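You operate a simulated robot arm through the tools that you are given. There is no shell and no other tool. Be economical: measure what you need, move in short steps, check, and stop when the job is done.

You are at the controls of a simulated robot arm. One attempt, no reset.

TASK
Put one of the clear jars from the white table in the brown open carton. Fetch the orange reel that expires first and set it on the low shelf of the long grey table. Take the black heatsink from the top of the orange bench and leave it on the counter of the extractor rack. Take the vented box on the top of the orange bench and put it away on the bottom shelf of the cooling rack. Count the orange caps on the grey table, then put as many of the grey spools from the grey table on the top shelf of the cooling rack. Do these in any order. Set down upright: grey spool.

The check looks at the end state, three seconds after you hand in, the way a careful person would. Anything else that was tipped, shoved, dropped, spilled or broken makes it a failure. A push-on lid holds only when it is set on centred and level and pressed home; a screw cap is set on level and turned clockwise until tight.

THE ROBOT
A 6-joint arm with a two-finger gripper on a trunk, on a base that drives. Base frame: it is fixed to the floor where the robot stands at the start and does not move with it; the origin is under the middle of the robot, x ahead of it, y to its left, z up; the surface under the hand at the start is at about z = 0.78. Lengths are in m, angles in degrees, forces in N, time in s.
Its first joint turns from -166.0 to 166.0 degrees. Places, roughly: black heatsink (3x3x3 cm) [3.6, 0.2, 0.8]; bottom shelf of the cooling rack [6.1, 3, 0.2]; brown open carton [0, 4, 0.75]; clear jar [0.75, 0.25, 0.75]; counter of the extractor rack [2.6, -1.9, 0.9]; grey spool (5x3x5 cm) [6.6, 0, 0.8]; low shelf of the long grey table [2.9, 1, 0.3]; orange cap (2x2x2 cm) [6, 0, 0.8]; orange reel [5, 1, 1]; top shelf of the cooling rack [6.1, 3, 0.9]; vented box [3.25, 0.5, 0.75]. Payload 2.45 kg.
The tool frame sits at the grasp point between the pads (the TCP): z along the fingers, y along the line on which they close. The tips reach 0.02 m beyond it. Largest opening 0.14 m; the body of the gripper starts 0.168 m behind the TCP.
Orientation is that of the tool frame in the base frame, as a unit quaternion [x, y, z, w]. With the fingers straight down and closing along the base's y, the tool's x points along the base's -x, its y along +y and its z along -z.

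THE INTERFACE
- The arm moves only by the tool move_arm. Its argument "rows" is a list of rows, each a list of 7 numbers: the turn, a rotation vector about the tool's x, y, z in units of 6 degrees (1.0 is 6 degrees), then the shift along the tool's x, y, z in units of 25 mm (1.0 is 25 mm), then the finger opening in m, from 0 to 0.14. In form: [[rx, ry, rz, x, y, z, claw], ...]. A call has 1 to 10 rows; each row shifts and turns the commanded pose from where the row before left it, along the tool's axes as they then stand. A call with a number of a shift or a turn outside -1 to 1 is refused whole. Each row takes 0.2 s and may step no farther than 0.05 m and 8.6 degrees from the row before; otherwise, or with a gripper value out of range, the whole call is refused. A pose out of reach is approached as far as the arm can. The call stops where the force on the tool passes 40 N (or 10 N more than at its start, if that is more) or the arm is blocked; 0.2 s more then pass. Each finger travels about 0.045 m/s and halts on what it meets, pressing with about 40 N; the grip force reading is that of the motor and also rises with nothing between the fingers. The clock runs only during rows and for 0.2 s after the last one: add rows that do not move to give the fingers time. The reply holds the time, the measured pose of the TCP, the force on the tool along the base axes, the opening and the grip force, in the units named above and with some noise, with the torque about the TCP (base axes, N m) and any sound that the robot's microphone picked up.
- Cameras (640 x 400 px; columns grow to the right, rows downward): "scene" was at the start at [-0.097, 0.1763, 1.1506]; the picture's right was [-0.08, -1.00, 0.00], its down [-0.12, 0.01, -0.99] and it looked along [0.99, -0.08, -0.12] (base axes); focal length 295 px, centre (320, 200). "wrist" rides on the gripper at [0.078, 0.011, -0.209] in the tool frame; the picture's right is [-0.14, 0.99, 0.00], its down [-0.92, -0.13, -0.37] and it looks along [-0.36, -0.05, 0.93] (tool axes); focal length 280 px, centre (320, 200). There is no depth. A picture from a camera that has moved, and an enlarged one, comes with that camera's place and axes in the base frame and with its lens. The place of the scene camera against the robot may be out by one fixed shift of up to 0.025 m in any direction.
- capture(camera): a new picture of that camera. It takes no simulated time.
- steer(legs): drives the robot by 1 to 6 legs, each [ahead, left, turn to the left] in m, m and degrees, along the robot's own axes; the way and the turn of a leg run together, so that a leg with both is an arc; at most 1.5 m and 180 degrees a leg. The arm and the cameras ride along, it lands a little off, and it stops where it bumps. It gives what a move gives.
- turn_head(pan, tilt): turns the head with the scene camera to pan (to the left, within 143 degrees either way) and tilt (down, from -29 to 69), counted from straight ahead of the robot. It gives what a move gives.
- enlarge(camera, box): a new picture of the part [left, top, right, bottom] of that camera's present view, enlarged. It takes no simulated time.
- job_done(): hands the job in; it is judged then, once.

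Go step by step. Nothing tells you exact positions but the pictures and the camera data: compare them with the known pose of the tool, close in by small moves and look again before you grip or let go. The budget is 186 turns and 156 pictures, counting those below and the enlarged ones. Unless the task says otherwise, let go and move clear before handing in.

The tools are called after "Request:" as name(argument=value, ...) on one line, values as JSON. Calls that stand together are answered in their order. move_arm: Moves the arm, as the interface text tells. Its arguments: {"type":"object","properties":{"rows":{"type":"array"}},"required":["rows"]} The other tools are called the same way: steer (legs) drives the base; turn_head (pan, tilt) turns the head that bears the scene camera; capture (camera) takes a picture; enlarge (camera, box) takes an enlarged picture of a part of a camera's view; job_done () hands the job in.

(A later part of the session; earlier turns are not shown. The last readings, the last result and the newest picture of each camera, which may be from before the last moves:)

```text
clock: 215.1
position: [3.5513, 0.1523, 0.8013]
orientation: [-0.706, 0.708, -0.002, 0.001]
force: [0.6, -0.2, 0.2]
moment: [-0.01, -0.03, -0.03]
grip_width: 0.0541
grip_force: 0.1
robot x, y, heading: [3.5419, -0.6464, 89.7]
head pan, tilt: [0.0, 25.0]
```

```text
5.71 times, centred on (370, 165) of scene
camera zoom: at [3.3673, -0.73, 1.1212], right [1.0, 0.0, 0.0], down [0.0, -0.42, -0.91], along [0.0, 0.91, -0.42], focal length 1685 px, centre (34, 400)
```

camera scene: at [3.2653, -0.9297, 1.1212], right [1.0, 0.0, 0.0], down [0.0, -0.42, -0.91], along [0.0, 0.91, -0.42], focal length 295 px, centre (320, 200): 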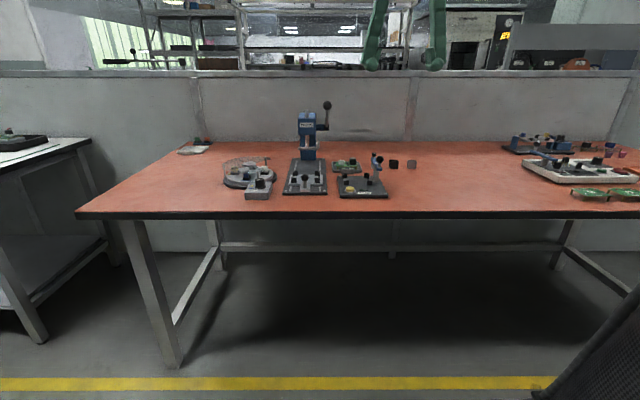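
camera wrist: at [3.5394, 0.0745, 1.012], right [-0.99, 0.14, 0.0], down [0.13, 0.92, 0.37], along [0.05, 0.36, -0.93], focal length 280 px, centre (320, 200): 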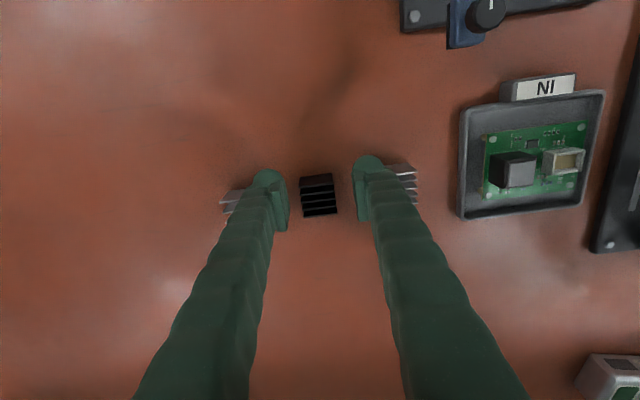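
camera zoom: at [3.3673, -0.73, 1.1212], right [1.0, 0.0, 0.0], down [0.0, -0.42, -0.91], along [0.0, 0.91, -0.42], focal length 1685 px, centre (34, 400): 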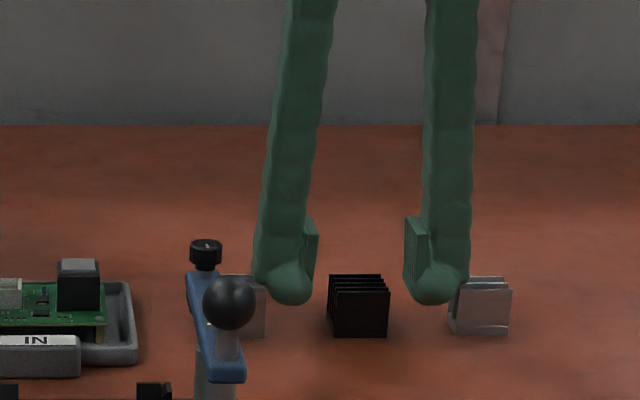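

Request:
move_arm(rows=[[0, 0, 0, 0, 0, 0, 0.042], [0, 0, 0, 0, 0, 0, 0.042], [0, 0, 0, 0, 0, 0.25, 0.042], [0, 0, 0, 0, 0, 0.25, 0.042]])

Request:
enlarge(camera="scene", box=[320, 130, 420, 200])

```text
clock: 216.1
position: [3.5518, 0.1519, 0.7901]
orientation: [-0.707, 0.708, -0.002, 0.0]
force: [-0.7, -0.7, 0.4]
moment: [0.02, -0.01, 0.04]
grip_width: 0.042
grip_force: 0.1
robot x, y, heading: [3.5431, -0.6405, 89.7]
head pan, tilt: [0.0, 25.0]
```

```text
5.71 times, centred on (370, 165) of scene
camera zoom: at [3.3673, -0.7301, 1.1212], right [1.0, 0.0, 0.0], down [0.0, -0.42, -0.91], along [0.0, 0.91, -0.42], focal length 1685 px, centre (34, 400)
```

zoom: 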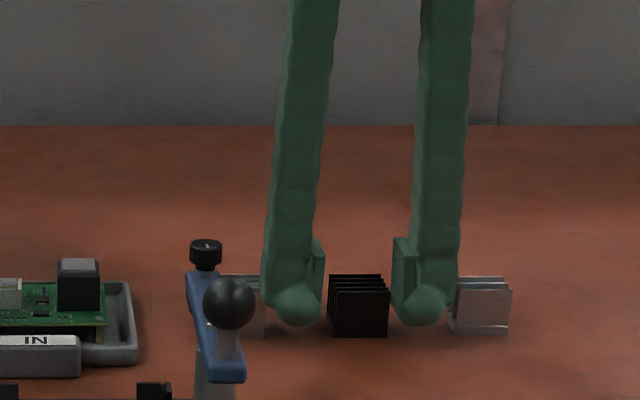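

Good clearance both sides; closing on the black heatsink and lifting.

Request:
move_arm(rows=[[0, 0, 0, 0, 0, 0, 0.034], [0, 0, 0, 0, 0, 0, 0.026], [0, 0, 0, 0, 0, 0, 0.02], [0, 0, 0, 0, 0, 0, 0.02], [0, 0, 0, 0, 0, 0, 0.02]])

Request:
move_arm(rows=[[0, 0, 0, 0, 0, -0.5, 0.02], [0, 0, 0, 0, 0, -1, 0.02], [0, 0, 0, 0, 0, -1, 0.02], [0, 0, 0, 0, 0, -1, 0.02], [0, 0, 0, 0, 0, -1, 0.02], [0, 0, 0, 0, 0, -1, 0.02], [0, 0, 0, 0, 0, -1, 0.02], [0, 0, 0, 0, 0, -1, 0.02], [0, 0, 0, 0, 0, -1, 0.02], [0, 0, 0, 0, 0, -1, 0.02]])

Request:
capture(camera="wrist")

```text
clock: 217.3
position: [3.5507, 0.1517, 0.7908]
orientation: [-0.707, 0.708, -0.002, 0.0]
force: [0.1, 0.5, 1.4]
moment: [-0.01, 0.02, -0.04]
grip_width: 0.028
grip_force: 40.3
robot x, y, heading: [3.5409, -0.6423, 89.6]
head pan, tilt: [0.0, 25.0]
```

```text
clock: 219.5
position: [3.5524, 0.1535, 1.0266]
orientation: [0.707, -0.707, 0.001, 0.0]
force: [-0.7, -0.4, 0.0]
moment: [-0.02, 0.03, 0.02]
grip_width: 0.0278
grip_force: 39.8
robot x, y, heading: [3.5409, -0.6402, 89.8]
head pan, tilt: [0.0, 25.0]
```

```text
83 pictures are left
camera wrist: at [3.5396, 0.0765, 1.2353], right [-0.99, 0.14, 0.0], down [0.13, 0.92, 0.37], along [0.05, 0.36, -0.93], focal length 280 px, centre (320, 200)
```

wrist: 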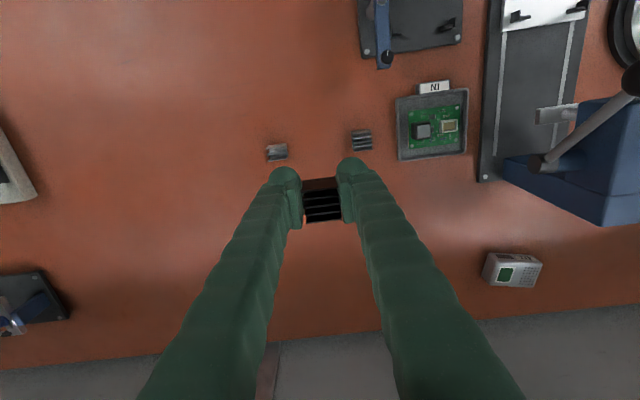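

Request:
move_arm(rows=[[0, 0, 0, 1, 0, -1, 0.02], [0, 0, 0, 1, 0, -1, 0.02], [0, 0, 0, 1, 0, -1, 0.02], [0, 0, 0, 1, 0, -1, 0.02], [0, 0, 0, 1, 0, -1, 0.02], [0, 0, 0, 1, 0, -1, 0.02], [0, 0, 0, 1, 0, -1, 0.02], [0, 0, 0, 1, 0, 0, 0.02], [0, 0, 0, 1, 0, 0, 0.02], [0, 0, 0, 1, 0, 0, 0.02]])

Request:
steer(legs=[[-0.2, 0.9, 0], [0, 0, 180]])

Request:
capture(camera="scene")

```text
clock: 221.7
position: [3.55, -0.0945, 1.2017]
orientation: [-0.707, 0.707, -0.001, 0.0]
force: [0.0, 0.6, -0.7]
moment: [-0.04, -0.02, -0.01]
grip_width: 0.0282
grip_force: 39.8
robot x, y, heading: [3.5436, -0.6415, 89.7]
head pan, tilt: [0.0, 25.0]
```

```text
clock: 233.9
position: [2.6766, -1.3832, 1.2018]
orientation: [0.691, 0.723, 0.0, -0.001]
force: [-0.7, 0.2, 0.4]
moment: [0.0, 0.0, 0.04]
grip_width: 0.0278
grip_force: 39.9
robot x, y, heading: [2.6605, -0.837, -87.7]
head pan, tilt: [0.0, 25.0]
```

```text
82 pictures are left
camera scene: at [2.8301, -0.7241, 1.1212], right [-1.0, -0.04, 0.0], down [-0.02, 0.42, -0.91], along [0.04, -0.91, -0.42], focal length 295 px, centre (320, 200)
```

scene: 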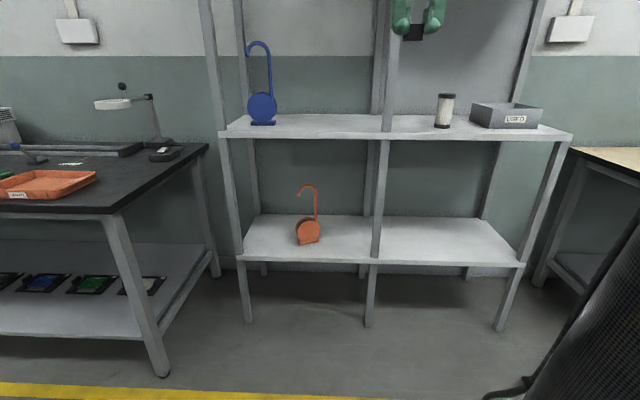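

Request:
turn_head(pan=0, tilt=-10)

Request:
capture(camera="scene")

```text
clock: 234.9
position: [2.6758, -1.3832, 1.2007]
orientation: [0.692, 0.722, 0.0, -0.001]
force: [-0.1, 0.1, -0.6]
moment: [0.01, 0.0, -0.01]
grip_width: 0.0281
grip_force: 39.7
robot x, y, heading: [2.6628, -0.8381, -87.3]
head pan, tilt: [0.0, -10.0]
```

```text
81 pictures are left
camera scene: at [2.8298, -0.7163, 1.1768], right [-1.0, -0.04, 0.0], down [0.01, -0.17, -0.98], along [0.04, -0.98, 0.17], focal length 295 px, centre (320, 200)
```

scene: 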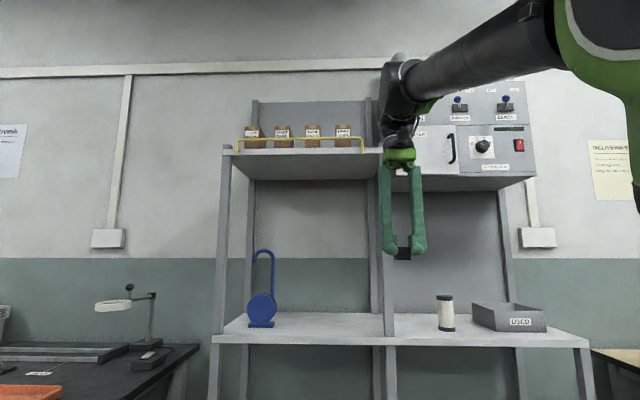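

Request:
steer(legs=[[0.2, 0.17, -2.5]])

Request:
turn_head(pan=0, tilt=15)

Request:
move_arm(rows=[[0, 0, 0, -1, 0, 0.8, 0.02], [0, 0, 0, -1, 0, 0.8, 0.02], [0, 0, 0, -1, 0, 0.8, 0.02], [0, 0, 0, -1, 0, 0.8, 0.02], [0, 0, 0, -1, 0, 0.8, 0.02], [0, 0, 0, -1, 0, 0.8, 0.02]])

Request:
capture(camera="scene")

Request:
capture(camera="wrist")

```text
clock: 236.8
position: [2.8296, -1.5799, 1.2018]
orientation: [0.706, 0.708, 0.0, -0.001]
force: [-0.1, 0.3, -0.3]
moment: [0.02, -0.01, -0.01]
grip_width: 0.0278
grip_force: 40.0
robot x, y, heading: [2.8314, -1.0356, -90.0]
head pan, tilt: [0.0, -10.0]
```

```text
clock: 237.7
position: [2.8291, -1.5802, 1.2019]
orientation: [0.707, 0.707, 0.0, -0.001]
force: [0.5, -0.8, 0.4]
moment: [0.04, -0.03, -0.03]
grip_width: 0.0279
grip_force: 40.0
robot x, y, heading: [2.8326, -1.0318, -89.8]
head pan, tilt: [0.0, 15.0]
```

```text
clock: 239.1
position: [2.831, -1.7295, 1.0807]
orientation: [0.707, 0.708, 0.0, -0.001]
force: [-0.4, -0.3, 0.6]
moment: [-0.06, 0.0, -0.05]
grip_width: 0.028
grip_force: 39.8
robot x, y, heading: [2.8352, -1.0324, -90.0]
head pan, tilt: [0.0, 15.0]
```

```text
80 pictures are left
camera scene: at [3.011, -0.9282, 1.1374], right [-1.0, 0.0, 0.0], down [0.0, 0.26, -0.97], along [0.0, -0.97, -0.26], focal length 295 px, centre (320, 200)
```

scene: 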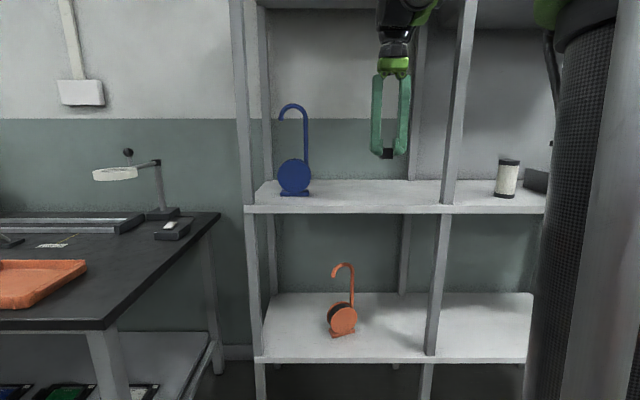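

```text
79 pictures are left
camera wrist: at [2.8414, -1.6516, 1.2912], right [0.99, -0.14, 0.0], down [-0.13, -0.92, 0.37], along [-0.05, -0.36, -0.93], focal length 280 px, centre (320, 200)
```

wrist: 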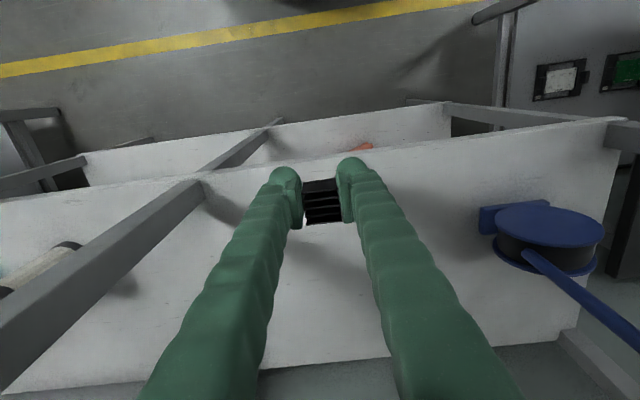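

Request:
move_arm(rows=[[0, 0, 0, -0.9, 0, 0.6, 0.02], [0, 0, 0, -0.9, 0, 0.6, 0.02], [0, 0, 0, -0.9, 0, 0.6, 0.02], [0, 0, 0, -0.9, 0, 0.6, 0.02], [0, 0, 0, -0.8, 0, 0.6, 0.02], [0, 0, 0, 0, 0, 1, 0.02], [0, 0, 0, 0, 0, 1, 0.02], [0, 0, 0, 0, 0, 0.6, 0.02]])

Request:
enlarge(camera="scene", box=[320, 120, 460, 220])

```text
clock: 240.9
position: [2.8298, -1.8385, 0.9411]
orientation: [0.707, 0.707, 0.0, -0.001]
force: [-2.4, 1.0, 34.2]
moment: [-0.11, 0.02, 0.03]
grip_width: 0.0278
grip_force: 40.0
robot x, y, heading: [2.8351, -1.0315, -90.4]
head pan, tilt: [0.0, 15.0]
```

```text
4.00 times, centred on (390, 170) of scene
camera zoom: at [3.0109, -0.9275, 1.1374], right [-1.0, 0.0, 0.0], down [0.0, 0.26, -0.97], along [0.0, -0.97, -0.26], focal length 1180 px, centre (40, 320)
```

zoom: 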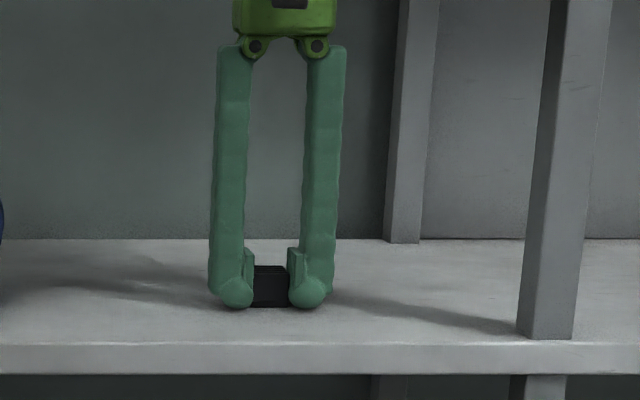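

Request:
move_arm(rows=[[0, 0, 0, 0, 0, -0.1, 0.02], [0, 0, 0, 0, 0, 0, 0.03], [0, 0, 0, 0, 0, 0, 0.04], [0, 0, 0, 0, 0, 0, 0.055], [0, 0, 0, 0, 0, -1, 0.06], [0, 0, 0, 0, 0, -1, 0.06], [0, 0, 0, 0, 0, -1, 0.06], [0, 0, 0, 1, 0, -1, 0.06], [0, 0, 0, 1, 0, -1, 0.06], [0, 0, 0, 1, 0, -1, 0.06]])

Request:
capture(camera="wrist")

```text
clock: 243.1
position: [2.8298, -1.7643, 1.0935]
orientation: [0.706, 0.708, 0.0, -0.001]
force: [0.2, -0.4, -0.3]
moment: [0.05, 0.01, 0.02]
grip_width: 0.0601
grip_force: 0.1
robot x, y, heading: [2.8338, -1.0315, -90.0]
head pan, tilt: [0.0, 15.0]
```

```text
77 pictures are left
camera wrist: at [2.8395, -1.6854, 1.3026], right [0.99, -0.14, 0.0], down [-0.13, -0.92, 0.37], along [-0.05, -0.36, -0.93], focal length 280 px, centre (320, 200)
```

wrist: 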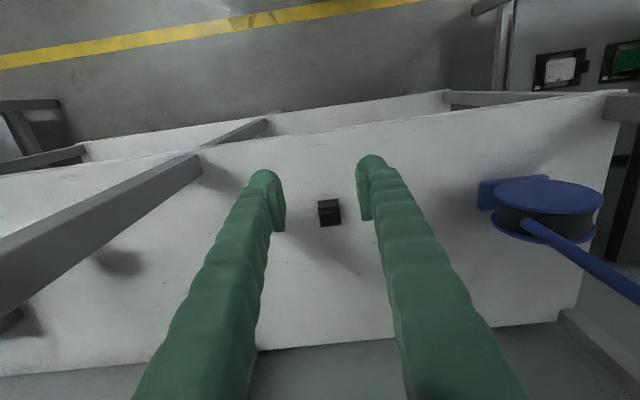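

Heatsink is down on the counter. Next: the vented box behind the press on the orange bench.

Request:
move_arm(rows=[[0, 0, 0, 1, 0, -1, 0.06], [0, 0, 0, 1, 0, -1, 0.06], [0, 0, 0, 1, 0, -1, 0.06], [0, 0, 0, 1, 0, -1, 0.06], [0, 0, 0, 1, 0, -1, 0.08], [0, 0, 0, 1, 0, -1, 0.1], [0, 0, 0, 1, 0, 0, 0.1], [0, 0, 0, 1, 0, 0, 0.1]])

Request:
steer(legs=[[-0.2, 0.4, 0], [0, 0, 180], [0.2, -0.08, 0]])

Request:
turn_head(pan=0, tilt=20)

Request:
capture(camera="scene")

Request:
capture(camera="wrist")

```text
clock: 244.9
position: [2.8298, -1.5647, 1.2449]
orientation: [0.706, 0.708, 0.0, 0.0]
force: [0.0, -0.1, -0.2]
moment: [0.06, 0.01, -0.03]
grip_width: 0.1003
grip_force: 0.2
robot x, y, heading: [2.8336, -1.0351, -89.8]
head pan, tilt: [0.0, 15.0]
```

```text
clock: 256.1
position: [3.3771, -0.1085, 1.2447]
orientation: [-0.684, 0.729, -0.001, 0.0]
force: [-0.3, 0.6, 0.2]
moment: [0.0, 0.02, 0.01]
grip_width: 0.0999
grip_force: 0.2
robot x, y, heading: [3.333, -0.6369, 86.2]
head pan, tilt: [0.0, 15.0]
```

```text
clock: 256.8
position: [3.3764, -0.109, 1.2452]
orientation: [-0.685, 0.729, -0.001, 0.0]
force: [0.8, 0.2, 0.0]
moment: [0.0, 0.02, -0.01]
grip_width: 0.1
grip_force: 0.0
robot x, y, heading: [3.3317, -0.6379, 86.2]
head pan, tilt: [0.0, 20.0]
```

```text
76 pictures are left
camera scene: at [3.1556, -0.7149, 1.1293], right [1.0, -0.06, 0.0], down [-0.02, -0.34, -0.94], along [0.06, 0.94, -0.34], focal length 295 px, centre (320, 200)
```

scene: 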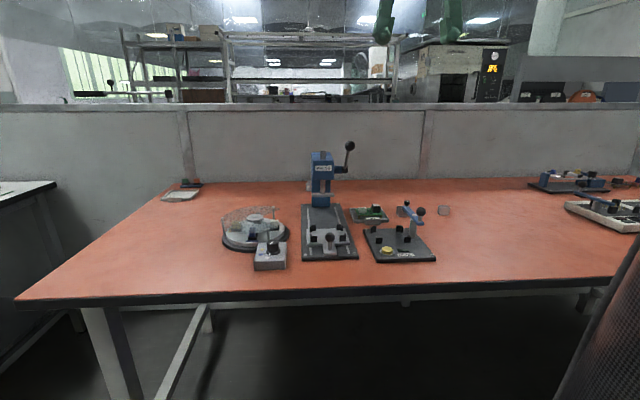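

```text
75 pictures are left
camera wrist: at [3.3588, -0.1854, 1.4542], right [-0.98, 0.2, 0.0], down [0.19, 0.91, 0.37], along [0.08, 0.36, -0.93], focal length 280 px, centre (320, 200)
```

wrist: 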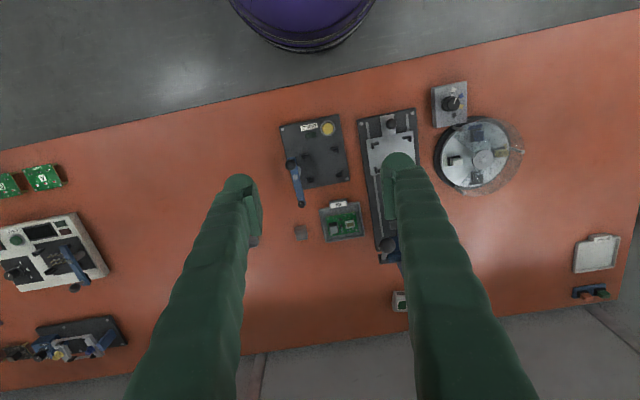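

Request:
steer(legs=[[0.12, 0.0, 3.8]])

Request:
move_arm(rows=[[0, 0, 0, -1, 0, 0, 0.1], [0, 0, 0, -1, 0, 0, 0.1], [0, 0, 0, -1, 0, 0, 0.1], [0, 0, 0, -1, 0, 0, 0.1], [0, 0, 0, -1, 0.4, 0, 0.1], [0, 0, 0, -1, 0.4, 0, 0.1], [0, 0, 0, -1, 0.4, 0, 0.1], [0, 0, 0, -1, 0.4, 0, 0.1], [0, 0, 0, -1, 0.4, 0, 0.1], [0, 0, 0, -1, 0.4, 0, 0.1]])

Request:
capture(camera="wrist")

Request:
capture(camera="scene")

```text
clock: 258.0
position: [3.3435, 0.014, 1.2429]
orientation: [0.708, -0.706, 0.002, 0.0]
force: [0.2, -1.0, 0.0]
moment: [-0.02, 0.02, 0.01]
grip_width: 0.1001
grip_force: 0.1
robot x, y, heading: [3.3381, -0.5158, 90.0]
head pan, tilt: [0.0, 20.0]
```

```text
clock: 260.2
position: [3.2848, 0.2623, 1.2427]
orientation: [0.708, -0.706, 0.001, 0.0]
force: [0.8, -0.3, 0.8]
moment: [0.11, -0.04, 0.01]
grip_width: 0.1
grip_force: 0.0
robot x, y, heading: [3.3384, -0.5176, 90.2]
head pan, tilt: [0.0, 20.0]
```

```text
74 pictures are left
camera wrist: at [3.2736, 0.1853, 1.4516], right [-0.99, 0.14, 0.0], down [0.13, 0.92, 0.37], along [0.05, 0.36, -0.93], focal length 280 px, centre (320, 200)
```

wrist: 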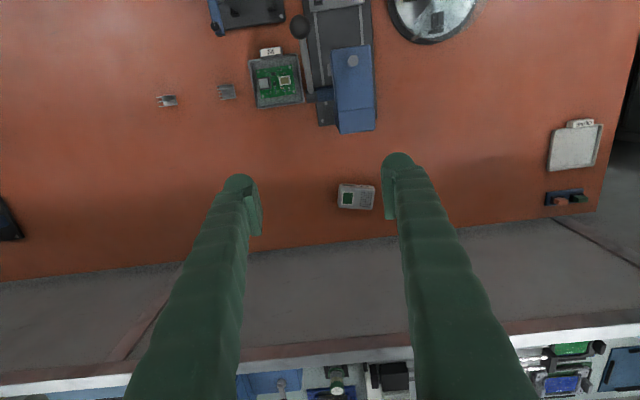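

```text
73 pictures are left
camera scene: at [3.1654, -0.6059, 1.1293], right [1.0, 0.0, 0.0], down [0.0, -0.34, -0.94], along [0.0, 0.94, -0.34], focal length 295 px, centre (320, 200)
```

scene: 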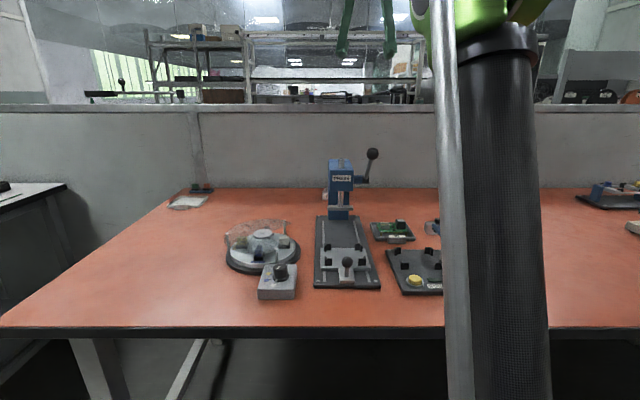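

Request:
move_arm(rows=[[0, 0, 0, -1, 0.9, 0, 0.12], [0, 0, 0, -1, 0.9, 0, 0.12], [0, 0, 0, -1, 0.84, 0, 0.12], [0, 0, 0, -1, 0, 0, 0.12], [0, 0, 0, -1, 0, 0, 0.12], [0, 0, 0, -1, 0, 0, 0.12], [0, -1, 0, -1, 0, 0, 0.12], [0, -1, 0, 0, 0, 0.5, 0.12], [0, -1, 0, 0, 0, 0.5, 0.12]])

Request:
capture(camera="wrist")

```text
clock: 262.2
position: [3.2264, 0.3806, 1.1948]
orientation: [0.699, -0.698, -0.11, -0.112]
force: [1.4, 0.3, -0.8]
moment: [-0.06, -0.02, -0.01]
grip_width: 0.1203
grip_force: 0.1
out of reach, approached as far as the arm can: row 3, 4, 5, 6
robot x, y, heading: [3.3397, -0.5162, 89.9]
head pan, tilt: [0.0, 20.0]
```

```text
72 pictures are left
camera wrist: at [3.2147, 0.242, 1.3702], right [-0.99, 0.13, 0.04], down [0.13, 0.76, 0.63], along [0.05, 0.63, -0.77], focal length 280 px, centre (320, 200)
```

wrist: 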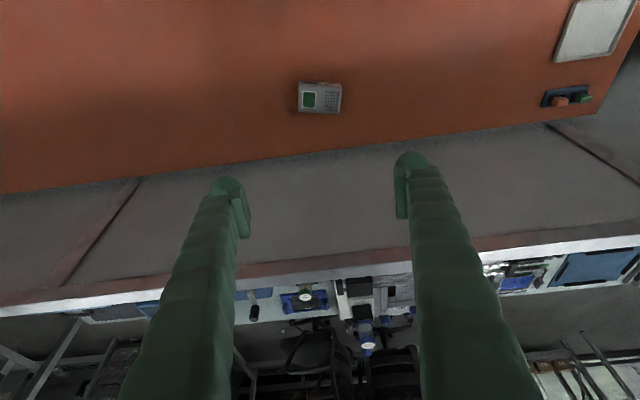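

Request:
move_arm(rows=[[0, 0, 0, 0.166, 0.1, 1, 0.12], [0, 0, 0, 0.166, 0.1, 1, 0.12], [0, 0, 0, 0.166, 0.1, 1, 0.12], [0, 0, 0, 0.166, 0, 1, 0.12], [0, 0, 0, 0.166, 0, 1, 0.12], [0, 0, 0, 0.166, 0, 1, 0.12], [0, 0, 0, 0.166, 0, 1, 0.12], [0, 0, 0, 0.166, 0, 1, 0.12], [0, 0, 0, 0.166, 0, 1, 0.12], [0, 0, 0, 0.166, 0, 1, 0.12]])

Request:
capture(camera="wrist")

Request:
capture(camera="scene")

```text
clock: 264.4
position: [3.2208, 0.4157, 0.9453]
orientation: [0.7, -0.698, -0.109, -0.11]
force: [-0.9, 0.2, 0.1]
moment: [-0.02, -0.03, 0.01]
grip_width: 0.1201
grip_force: 0.0
robot x, y, heading: [3.3389, -0.5191, 89.9]
head pan, tilt: [0.0, 20.0]
```

```text
71 pictures are left
camera wrist: at [3.2093, 0.2778, 1.1204], right [-0.99, 0.13, 0.04], down [0.12, 0.76, 0.63], along [0.05, 0.63, -0.77], focal length 280 px, centre (320, 200)
```

wrist: 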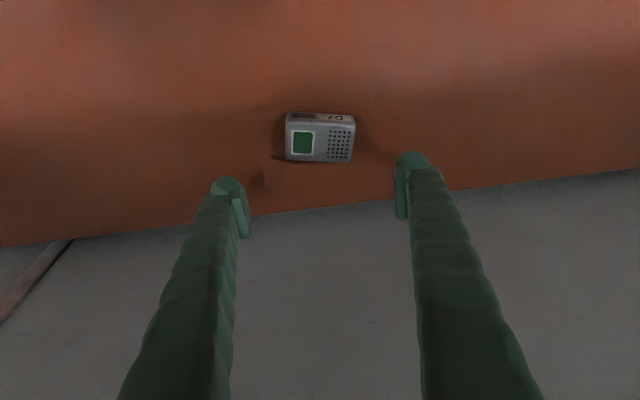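

```text
70 pictures are left
camera scene: at [3.1653, -0.6056, 1.1293], right [1.0, 0.0, 0.0], down [0.0, -0.34, -0.94], along [0.0, 0.94, -0.34], focal length 295 px, centre (320, 200)
```

scene: 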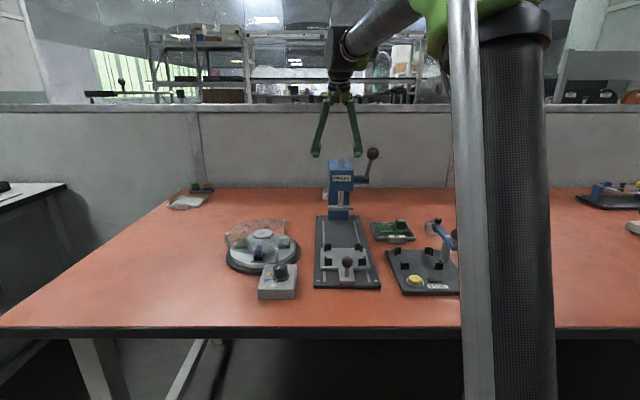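

Request:
move_arm(rows=[[0, 0, 0, 0.15, 0.1, 1, 0.125], [0, 0, 0, 0.15, 0, 1, 0.125], [0, 0, 0, 0.15, 0, 1, 0.125], [0, 0, 0, 0.15, 0, 1, 0.125], [0, 0, 0, 0.15, 0, 1, 0.125], [0, 0, 0, 0.06, 0, 0.4, 0.125], [0, 0, 0, 0, 0, 0, 0.125]])

Request:
capture(camera="wrist")

Request:
enlarge(camera="scene", box=[260, 100, 420, 220])

```text
clock: 266.0
position: [3.2171, 0.4382, 0.8116]
orientation: [0.699, -0.698, -0.109, -0.111]
force: [-0.2, -0.1, -0.1]
moment: [0.01, 0.01, 0.0]
grip_width: 0.1251
grip_force: 0.1
robot x, y, heading: [3.3373, -0.5161, 90.2]
head pan, tilt: [0.0, 20.0]
```

```text
69 pictures are left
camera wrist: at [3.2063, 0.3, 0.9856], right [-0.99, 0.13, 0.04], down [0.12, 0.76, 0.63], along [0.05, 0.63, -0.77], focal length 280 px, centre (320, 200)
```

wrist: 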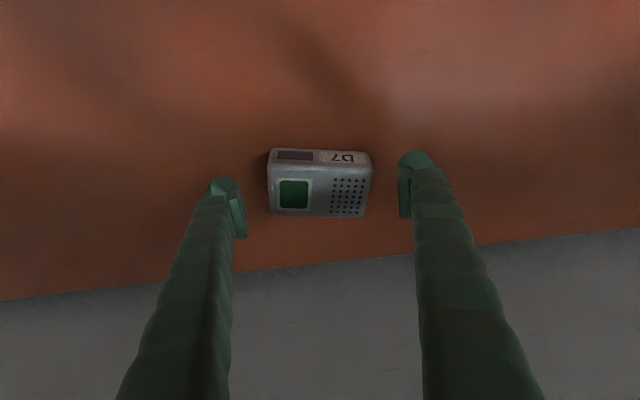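

```text
3.33 times, centred on (340, 160) of scene
camera zoom: at [3.1653, -0.6055, 1.1293], right [1.0, 0.0, 0.0], down [0.0, -0.34, -0.94], along [0.0, 0.94, -0.34], focal length 983 px, centre (253, 333)
```

zoom: 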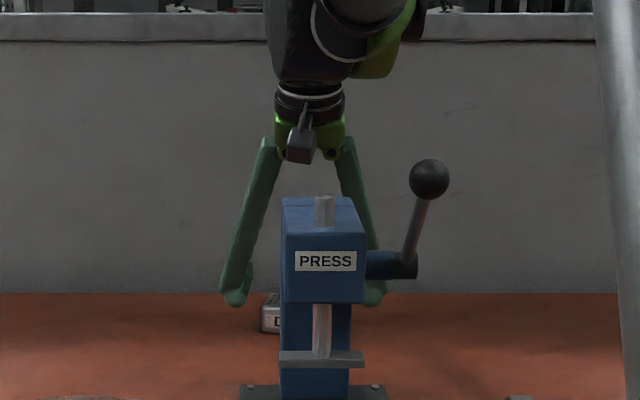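

Request:
move_arm(rows=[[0, 0, 0, 0.1, 0, 0.5, 0.125], [0, 0, 0, 0, 0, 0, 0.11], [0, 0, 0, 0, 0, 0, 0.1], [0, 0, 0, 0, 0, 0, 0.09], [0, 0, 0, 0, 0, 0, 0.08], [0, 0, 0, 0, 0, 0, 0.075], [0, 0, 0, 0, 0, 0, 0.075]])

Request:
capture(camera="wrist")

```text
clock: 267.6
position: [3.2171, 0.439, 0.7976]
orientation: [0.7, -0.698, -0.109, -0.109]
force: [0.3, 0.5, 0.1]
moment: [0.0, 0.12, -0.01]
grip_width: 0.0929
grip_force: 39.7
robot x, y, heading: [3.3396, -0.517, 90.1]
head pan, tilt: [0.0, 20.0]
```

```text
67 pictures are left
camera wrist: at [3.2065, 0.3018, 0.9722], right [-0.99, 0.13, 0.04], down [0.12, 0.76, 0.63], along [0.05, 0.63, -0.77], focal length 280 px, centre (320, 200)
```

wrist: 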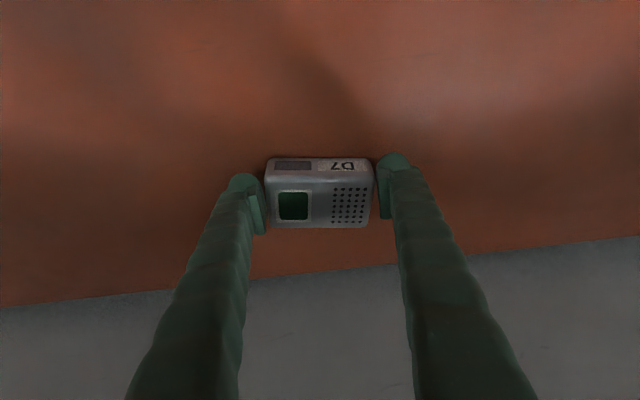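

Request:
move_arm(rows=[[0, 0, 0, -0.15, 0, -0.48, 0.075], [0, 0, 0, -0.309, 0, -0.951, 0.075], [0, 0, 0, -0.309, 0, -0.951, 0.075], [0, 0, 0, -0.309, 0, -0.951, 0.075], [0, 0, 0, -0.309, 0, -0.951, 0.075], [0, 0, 0, -0.309, 0, -0.951, 0.075], [0, 0, 0, -0.309, 0, -0.951, 0.075], [0, 0, 0, -0.309, 0, -0.951, 0.075], [0, 0, 0, -0.309, 0, -0.951, 0.075], [0, 0, 0, -0.309, 0, -0.951, 0.075]])

Request:
move_arm(rows=[[0, 0, 0, -0.309, 0, -0.951, 0.075], [0, 0, 0, -0.309, 0, -0.951, 0.075], [0, 0, 0, -0.309, 0, -0.951, 0.075], [0, 0, 0, -0.2, 0, -1, 0.075], [0, 0, 0, 0.95, 0, -0.31, 0.075], [0, 0, 0, 0.95, 0, -0.31, 0.075], [0, 0, 0, 0.95, 0, -0.31, 0.075], [0, 0, 0, 0.95, 0, -0.31, 0.075], [0, 0, 0, 0.95, 0, -0.31, 0.075], [0, 0, 0, 0.95, 0, -0.31, 0.075]])

Request:
move_arm(rows=[[0, 0, 0, 0.95, -0.5, -0.31, 0.075], [0, 0, 0, 0.95, -0.5, -0.31, 0.075], [0, 0, 0, 0.95, -0.5, -0.31, 0.075], [0, 0, 0, 0.95, -0.5, -0.31, 0.075], [0, 0, 0, 0.95, -0.5, -0.31, 0.075], [0, 0, 0, 0.95, -0.5, -0.31, 0.075]])

Request:
capture(camera="scene")

```text
clock: 269.8
position: [3.2156, 0.4366, 1.036]
orientation: [0.699, -0.698, -0.109, -0.111]
force: [-0.6, -0.4, -0.7]
moment: [0.01, 0.04, -0.01]
grip_width: 0.0925
grip_force: 40.3
robot x, y, heading: [3.3417, -0.5169, 90.3]
head pan, tilt: [0.0, 20.0]
```

```text
clock: 272.0
position: [3.2175, 0.2859, 1.1359]
orientation: [0.699, -0.698, -0.109, -0.11]
force: [0.0, -0.4, -1.6]
moment: [-0.09, -0.03, -0.03]
grip_width: 0.0925
grip_force: 39.7
robot x, y, heading: [3.3393, -0.5144, 90.1]
head pan, tilt: [0.0, 20.0]
```

```text
clock: 273.4
position: [3.2921, 0.1366, 1.1361]
orientation: [0.699, -0.698, -0.11, -0.111]
force: [0.6, 0.6, -1.5]
moment: [-0.08, -0.02, 0.0]
grip_width: 0.0922
grip_force: 39.2
robot x, y, heading: [3.3398, -0.5171, 90.0]
head pan, tilt: [0.0, 20.0]
```

```text
66 pictures are left
camera scene: at [3.1653, -0.6054, 1.1293], right [1.0, 0.0, 0.0], down [0.0, -0.34, -0.94], along [0.0, 0.94, -0.34], focal length 295 px, centre (320, 200)
```

scene: 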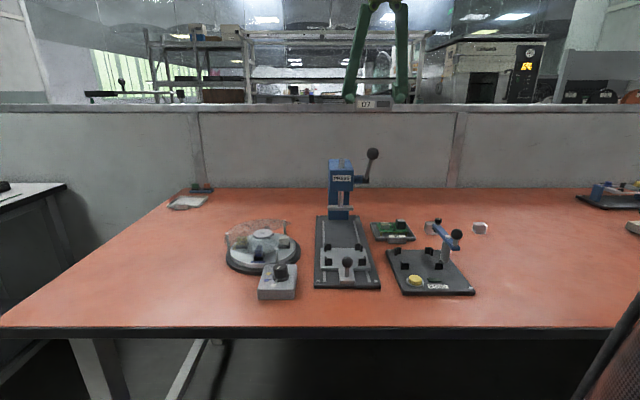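

Request:
steer(legs=[[-0.3, 0, 0], [0, 1.2, 0], [0, 1.2, 0], [0, 1.0, 0]])

```text
clock: 291.6
position: [-0.0971, -0.1726, 1.1374]
orientation: [-0.694, 0.703, 0.11, 0.112]
force: [-0.1, 0.4, -1.1]
moment: [0.01, 0.03, 0.04]
grip_width: 0.0902
grip_force: 39.9
robot x, y, heading: [-0.0624, -0.8202, 89.5]
head pan, tilt: [0.0, 20.0]
```

Request:
steer(legs=[[1.4, 0, 0], [1.35, 0, 0], [0, 0, -90], [1.45, 0, 0], [1.45, 0, 0]])

Request:
capture(camera="wrist")

```text
clock: 322.8
position: [3.5586, 1.9885, 1.1364]
orientation: [0.0, 0.988, -0.001, 0.156]
force: [0.1, 0.5, -1.4]
moment: [-0.04, 0.02, 0.01]
grip_width: 0.0886
grip_force: 39.8
robot x, y, heading: [2.9043, 1.9424, 0.0]
head pan, tilt: [0.0, 20.0]
```

```text
65 pictures are left
camera wrist: at [3.4181, 2.0005, 1.312], right [0.13, 0.99, 0.04], down [0.76, -0.13, 0.63], along [0.63, -0.05, -0.77], focal length 280 px, centre (320, 200)
```

wrist: 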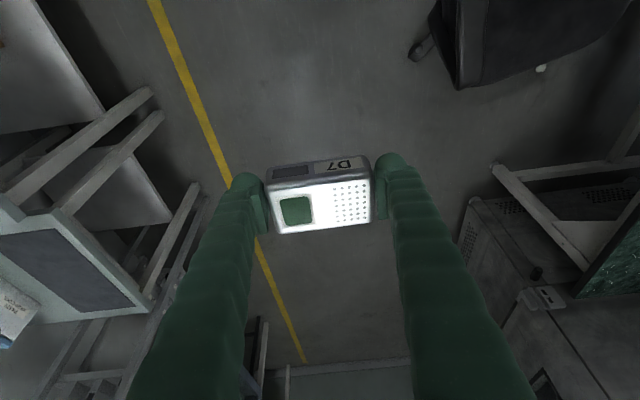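

Request:
steer(legs=[[1.45, 0, 0], [1.45, 0, 0], [0, 0, 90]])

Request:
capture(camera="scene")

Request:
turn_head(pan=0, tilt=45)

Request:
capture(camera="scene")

```text
clock: 340.7
position: [5.7531, 2.5648, 1.1379]
orientation: [0.706, -0.691, -0.111, -0.11]
force: [0.1, -0.5, -1.3]
moment: [-0.01, 0.0, -0.02]
grip_width: 0.089
grip_force: 39.9
robot x, y, heading: [5.8159, 1.9099, 91.1]
head pan, tilt: [0.0, 20.0]
```

```text
64 pictures are left
camera scene: at [5.6398, 1.8225, 1.1293], right [1.0, 0.02, 0.0], down [0.01, -0.34, -0.94], along [-0.02, 0.94, -0.34], focal length 295 px, centre (320, 200)
```

scene: 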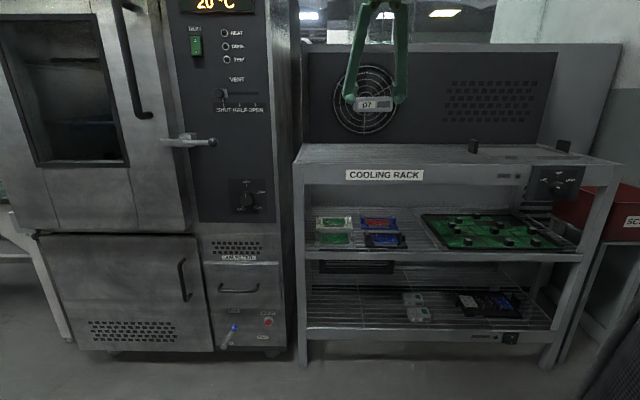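

```text
clock: 341.6
position: [5.7531, 2.5665, 1.136]
orientation: [0.706, -0.691, -0.111, -0.11]
force: [0.0, -0.7, -0.9]
moment: [-0.02, 0.01, 0.02]
grip_width: 0.0887
grip_force: 40.0
robot x, y, heading: [5.8114, 1.9134, 91.0]
head pan, tilt: [0.0, 45.0]
```

```text
63 pictures are left
camera scene: at [5.6401, 1.8107, 1.0907], right [1.0, 0.02, 0.0], down [0.01, -0.71, -0.71], along [-0.01, 0.71, -0.71], focal length 295 px, centre (320, 200)
```

scene: 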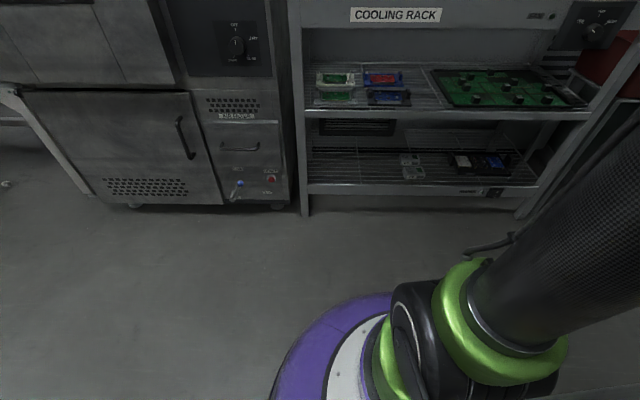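

Request:
steer(legs=[[0.12, 0, -1]])

Request:
move_arm(rows=[[0, 0, 0, 0.309, 0, 0.951, 0.075], [0, 0, 0, 0.309, 0, 0.951, 0.075], [0, 0, 0, 0.309, 0, 0.951, 0.075], [0, 0, 0, 0.309, 0, 0.951, 0.075], [0, 0, 0, 0.309, 0, 0.951, 0.075], [0, 0, 0, 0.309, 0, 0.951, 0.075], [0, 0, 0, 0.309, 0, 0.951, 0.075], [0, 0, 0, 0.309, 0, 0.951, 0.075], [0, 0, 0, 0.309, 0, 0.951, 0.075], [0, 0, 0, 0.309, 0, 0.951, 0.075]])

Request:
capture(camera="scene")

```text
clock: 342.8
position: [5.7643, 2.6881, 1.1367]
orientation: [0.699, -0.698, -0.109, -0.11]
force: [0.1, 0.8, -1.4]
moment: [0.01, 0.03, -0.01]
grip_width: 0.0887
grip_force: 39.9
robot x, y, heading: [5.8071, 2.0364, 89.9]
head pan, tilt: [0.0, 45.0]
```

```text
clock: 345.0
position: [5.7642, 2.6886, 0.8864]
orientation: [0.699, -0.698, -0.109, -0.11]
force: [-0.5, -0.1, -1.7]
moment: [-0.03, 0.01, -0.01]
grip_width: 0.0886
grip_force: 39.7
robot x, y, heading: [5.8088, 2.0368, 90.1]
head pan, tilt: [0.0, 45.0]
```

```text
62 pictures are left
camera scene: at [5.6368, 1.9351, 1.0906], right [1.0, 0.0, 0.0], down [0.0, -0.71, -0.71], along [0.0, 0.71, -0.71], focal length 295 px, centre (320, 200)
```

scene: 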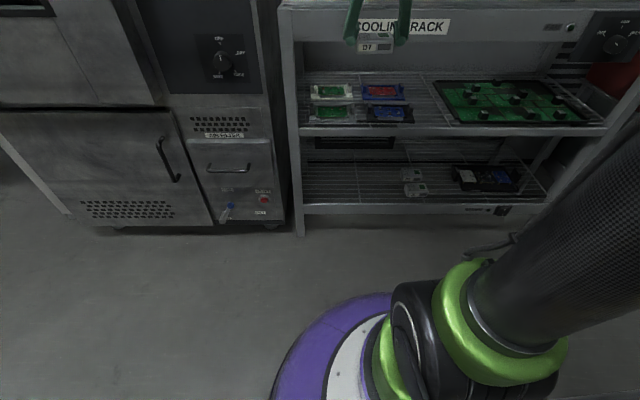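

Request:
move_arm(rows=[[0, 0, 0, 0.309, 0, 0.951, 0.075], [0, 0, 0, 0.309, 0, 0.951, 0.075], [0, 0, 0, 0.309, 0, 0.951, 0.075], [0, 0, 0, 0.309, 0, 0.951, 0.075], [0, 0, 0, 0.309, 0, 0.951, 0.075], [0, 0, 0, 0.309, 0, 0.951, 0.075], [0, 0, 0, 0.309, 0, 0.951, 0.075], [0, 0, 0, 0.309, 0, 0.951, 0.075], [0, 0, 0, 0.309, 0, 0.951, 0.075], [0, 0, 0, 0.309, 0, 0.951, 0.075]])

Request:
move_arm(rows=[[0, 0, 0, 0.309, 0, 0.951, 0.075], [0, 0, 0, 0.309, 0, 0.951, 0.075], [0, 0, 0, 0.309, 0, 0.951, 0.075], [0, 0, 0, 0.309, 0, 0.951, 0.075], [0, 0, 0, 0.309, 0, 0.951, 0.075], [0, 0, 0, 0.309, 0, 0.951, 0.075], [0, 0, 0, 0.309, 0, 0.951, 0.075], [0, 0, 0, 0.309, 0, 0.951, 0.075], [0, 0, 0, 0.309, 0, 0.951, 0.075], [0, 0, 0, 0.309, 0, 0.951, 0.075]])

Request:
capture(camera="scene")

Request:
capture(camera="wrist")

```text
clock: 347.2
position: [5.7636, 2.6886, 0.6345]
orientation: [0.699, -0.698, -0.109, -0.11]
force: [-0.6, 0.3, -0.8]
moment: [0.01, -0.01, -0.02]
grip_width: 0.089
grip_force: 40.0
robot x, y, heading: [5.8126, 2.0353, 90.1]
head pan, tilt: [0.0, 45.0]
```

```text
clock: 349.4
position: [5.7641, 2.7027, 0.4054]
orientation: [0.699, -0.698, -0.109, -0.11]
force: [0.5, 0.1, -1.9]
moment: [-0.03, 0.0, -0.02]
grip_width: 0.089
grip_force: 40.1
out of reach, approached as far as the arm can: row 9, 10
robot x, y, heading: [5.8125, 2.036, 90.2]
head pan, tilt: [0.0, 45.0]
```

```text
61 pictures are left
camera scene: at [5.6368, 1.9352, 1.0906], right [1.0, 0.0, 0.0], down [0.0, -0.71, -0.71], along [0.0, 0.71, -0.71], focal length 295 px, centre (320, 200)
```

scene: 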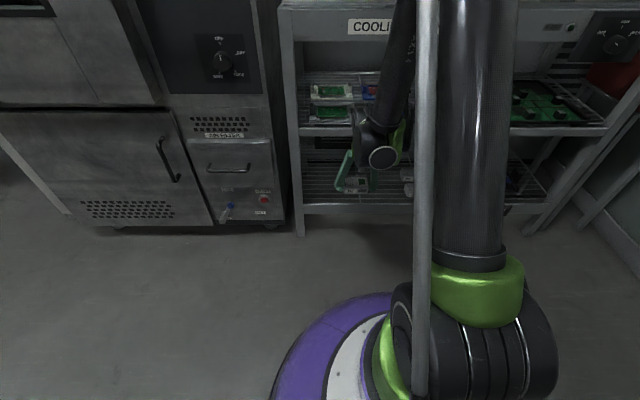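

```text
60 pictures are left
camera wrist: at [5.7509, 2.5651, 0.5811], right [-0.99, 0.13, 0.04], down [0.13, 0.76, 0.63], along [0.05, 0.63, -0.77], focal length 280 px, centre (320, 200)
```

wrist: 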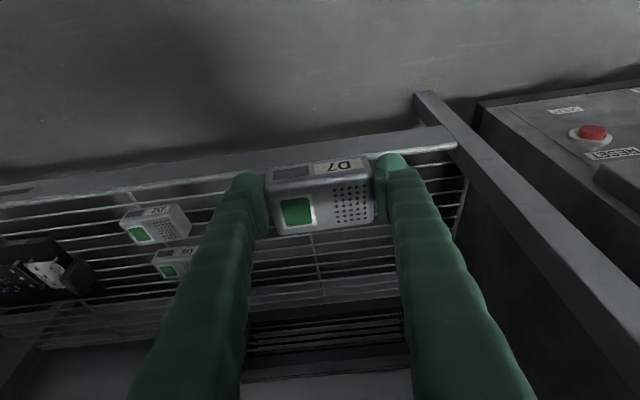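

The arm can't go that low so close in; I back up a bit and steepen the hand by 6° so I can come in under the middle shelf on a diagonal.

Request:
steer(legs=[[-0.12, 0, 0]])

Request:
move_arm(rows=[[0, -1, 0, -0.95, 0, 0.31, 0.075], [0, 0, 0, -0.914, 0, 0.407, 0.075], [0, 0, 0, -0.914, 0, 0.407, 0.075], [0, 0, 0, -0.914, 0, 0.407, 0.075], [0, 0, 0, -0.914, 0, 0.407, 0.075], [0, 0, 0, -0.6, 0, 0.7, 0.075], [0, 0, 0, -0.5, 0, 0.85, 0.075]])

Request:
capture(camera="wrist")

Request:
capture(camera="scene")

```text
clock: 350.7
position: [5.7626, 2.582, 0.4057]
orientation: [0.7, -0.697, -0.109, -0.11]
force: [0.1, 0.5, -1.7]
moment: [-0.04, 0.02, -0.02]
grip_width: 0.0889
grip_force: 39.9
robot x, y, heading: [5.8122, 1.9132, 90.0]
head pan, tilt: [0.0, 45.0]
```

```text
clock: 352.3
position: [5.7589, 2.7556, 0.3906]
orientation: [0.693, -0.691, -0.146, -0.146]
force: [0.2, 1.6, -1.5]
moment: [0.01, -0.02, -0.02]
grip_width: 0.0889
grip_force: 40.4
out of reach, approached as far as the arm can: row 1
robot x, y, heading: [5.8126, 1.9165, 90.0]
head pan, tilt: [0.0, 45.0]
```

```text
59 pictures are left
camera wrist: at [5.7488, 2.6009, 0.5507], right [-0.99, 0.12, 0.05], down [0.12, 0.69, 0.71], along [0.05, 0.71, -0.7], focal length 280 px, centre (320, 200)
```

wrist: 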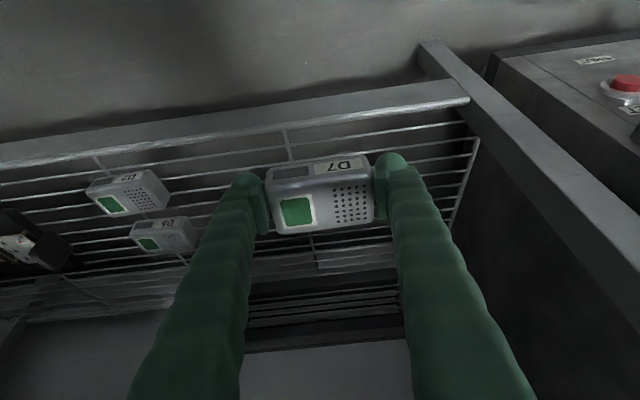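

```text
58 pictures are left
camera scene: at [5.6371, 1.8153, 1.0906], right [1.0, 0.0, 0.0], down [0.0, -0.71, -0.71], along [0.0, 0.71, -0.71], focal length 295 px, centre (320, 200)
```

scene: 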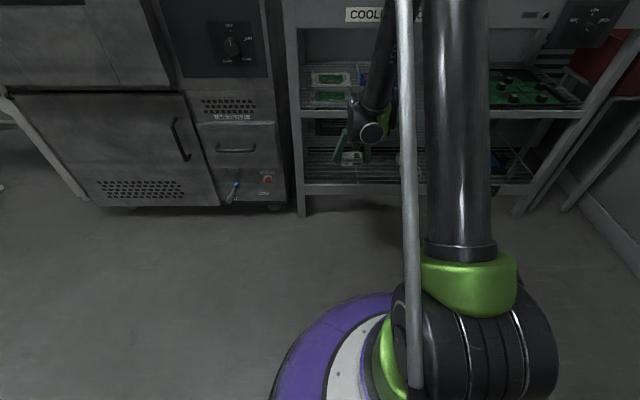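

Request:
move_arm(rows=[[0, 0, 0, -0.218, 0, 0.863, 0.075], [0, 0, 0, -0.218, 0, 0.863, 0.075], [0, 0, 0, -0.218, 0, 0.863, 0.075], [0, 0, 0, -0.218, 0, 0.863, 0.075], [0, 0, 0, -0.218, 0, 0.863, 0.075], [0, 0, 0, -0.218, 0, 0.863, 0.075], [0, 0, 0, -0.218, 0, 0.863, 0.075]])

Request:
capture(camera="wrist")

Request:
capture(camera="scene")

```text
clock: 353.9
position: [5.7619, 2.8508, 0.2674]
orientation: [0.693, -0.691, -0.146, -0.147]
force: [-0.8, -0.7, -1.9]
moment: [0.02, 0.0, 0.01]
grip_width: 0.089
grip_force: 40.0
robot x, y, heading: [5.8118, 1.9174, 89.9]
head pan, tilt: [0.0, 45.0]
```

```text
57 pictures are left
camera wrist: at [5.7498, 2.6961, 0.4266], right [-0.99, 0.12, 0.05], down [0.12, 0.69, 0.71], along [0.05, 0.71, -0.7], focal length 280 px, centre (320, 200)
```

wrist: 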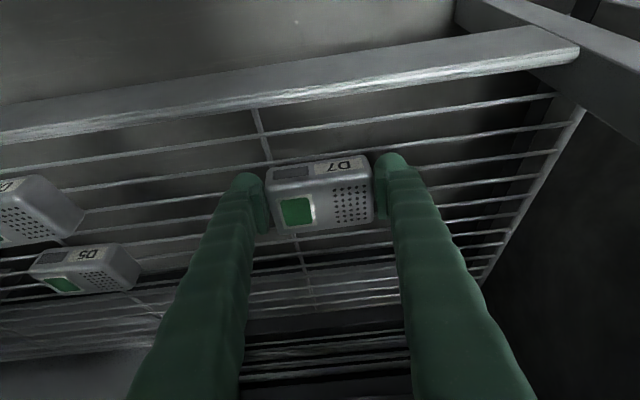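

```text
56 pictures are left
camera scene: at [5.6371, 1.8154, 1.0906], right [1.0, 0.0, 0.0], down [0.0, -0.71, -0.71], along [0.0, 0.71, -0.71], focal length 295 px, centre (320, 200)
```

scene: 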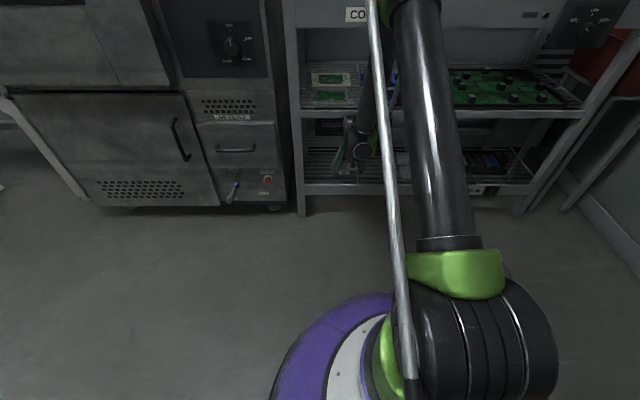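

Request:
move_arm(rows=[[0, 0, 0, -0.1, 0, 0.6, 0.075], [0, 0, 0, 0.1, 0, 0.23, 0.075], [0, 0, 0, 0.1, 0, 0.23, 0.075], [0, 0, 0, 0.1, 0, 0.23, 0.075], [0, 0, 0, 0.1, 0, 0.23, 0.075], [0, 0, 0, 0.1, 0, 0.23, 0.075]])

Request:
capture(camera="wrist")

```text
clock: 354.4
position: [5.7612, 2.8588, 0.255]
orientation: [0.693, -0.691, -0.145, -0.146]
force: [-1.8, -6.2, 25.9]
moment: [-0.44, 0.04, -0.03]
grip_width: 0.0891
grip_force: 39.8
robot x, y, heading: [5.812, 1.9169, 90.1]
head pan, tilt: [0.0, 45.0]
stopped in row 2: the force on the tool passed its limit at 47 N (the readings are from after the stop); the commanded pose is now the measured one
```

```text
55 pictures are left
camera wrist: at [5.7499, 2.7033, 0.4149], right [-0.99, 0.12, 0.05], down [0.12, 0.69, 0.71], along [0.05, 0.71, -0.7], focal length 280 px, centre (320, 200)
```

wrist: 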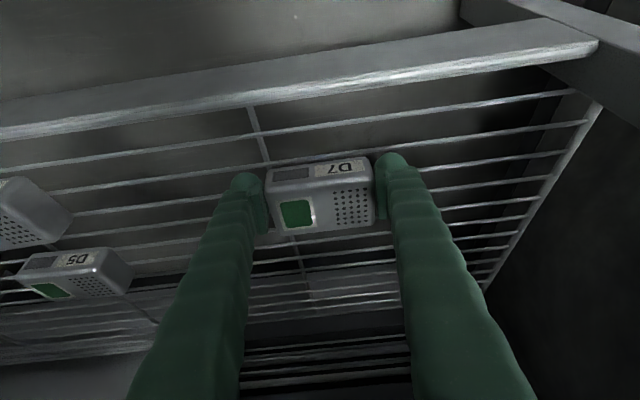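

Request:
move_arm(rows=[[0, 0, 0, 0, 0, 0, 0.095], [0, 0, 0, 0, 0, 0, 0.105], [0, 0, 0, 0, 0, 0, 0.115], [0, 0, 0, 0, 0, 0, 0.115], [0, 0, 0, 0.218, 0, -0.863, 0.115], [0, 0, 0, 0.218, 0, -0.863, 0.115], [0, 0, 0, 0.218, 0, -0.863, 0.115], [0, 0, 0, 0.218, 0, -0.863, 0.115]])

Request:
capture(camera="wrist")

```text
clock: 356.2
position: [5.7627, 2.8044, 0.3248]
orientation: [0.693, -0.691, -0.145, -0.145]
force: [0.0, -0.9, 0.8]
moment: [-0.01, 0.02, -0.02]
grip_width: 0.1149
grip_force: 0.1
robot x, y, heading: [5.8086, 1.9166, 89.9]
head pan, tilt: [0.0, 45.0]
```

```text
54 pictures are left
camera wrist: at [5.751, 2.6484, 0.4843], right [-0.99, 0.12, 0.05], down [0.12, 0.69, 0.71], along [0.05, 0.71, -0.7], focal length 280 px, centre (320, 200)
```

wrist: 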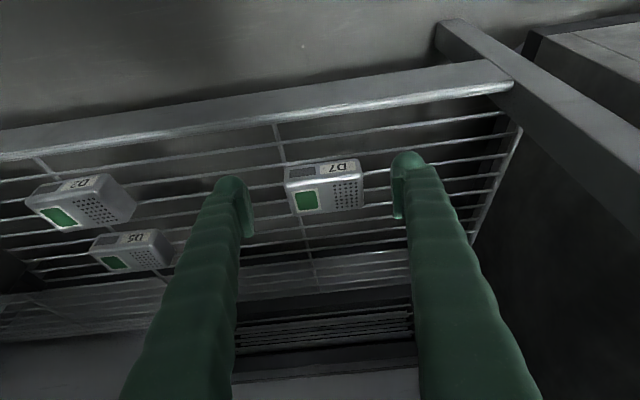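

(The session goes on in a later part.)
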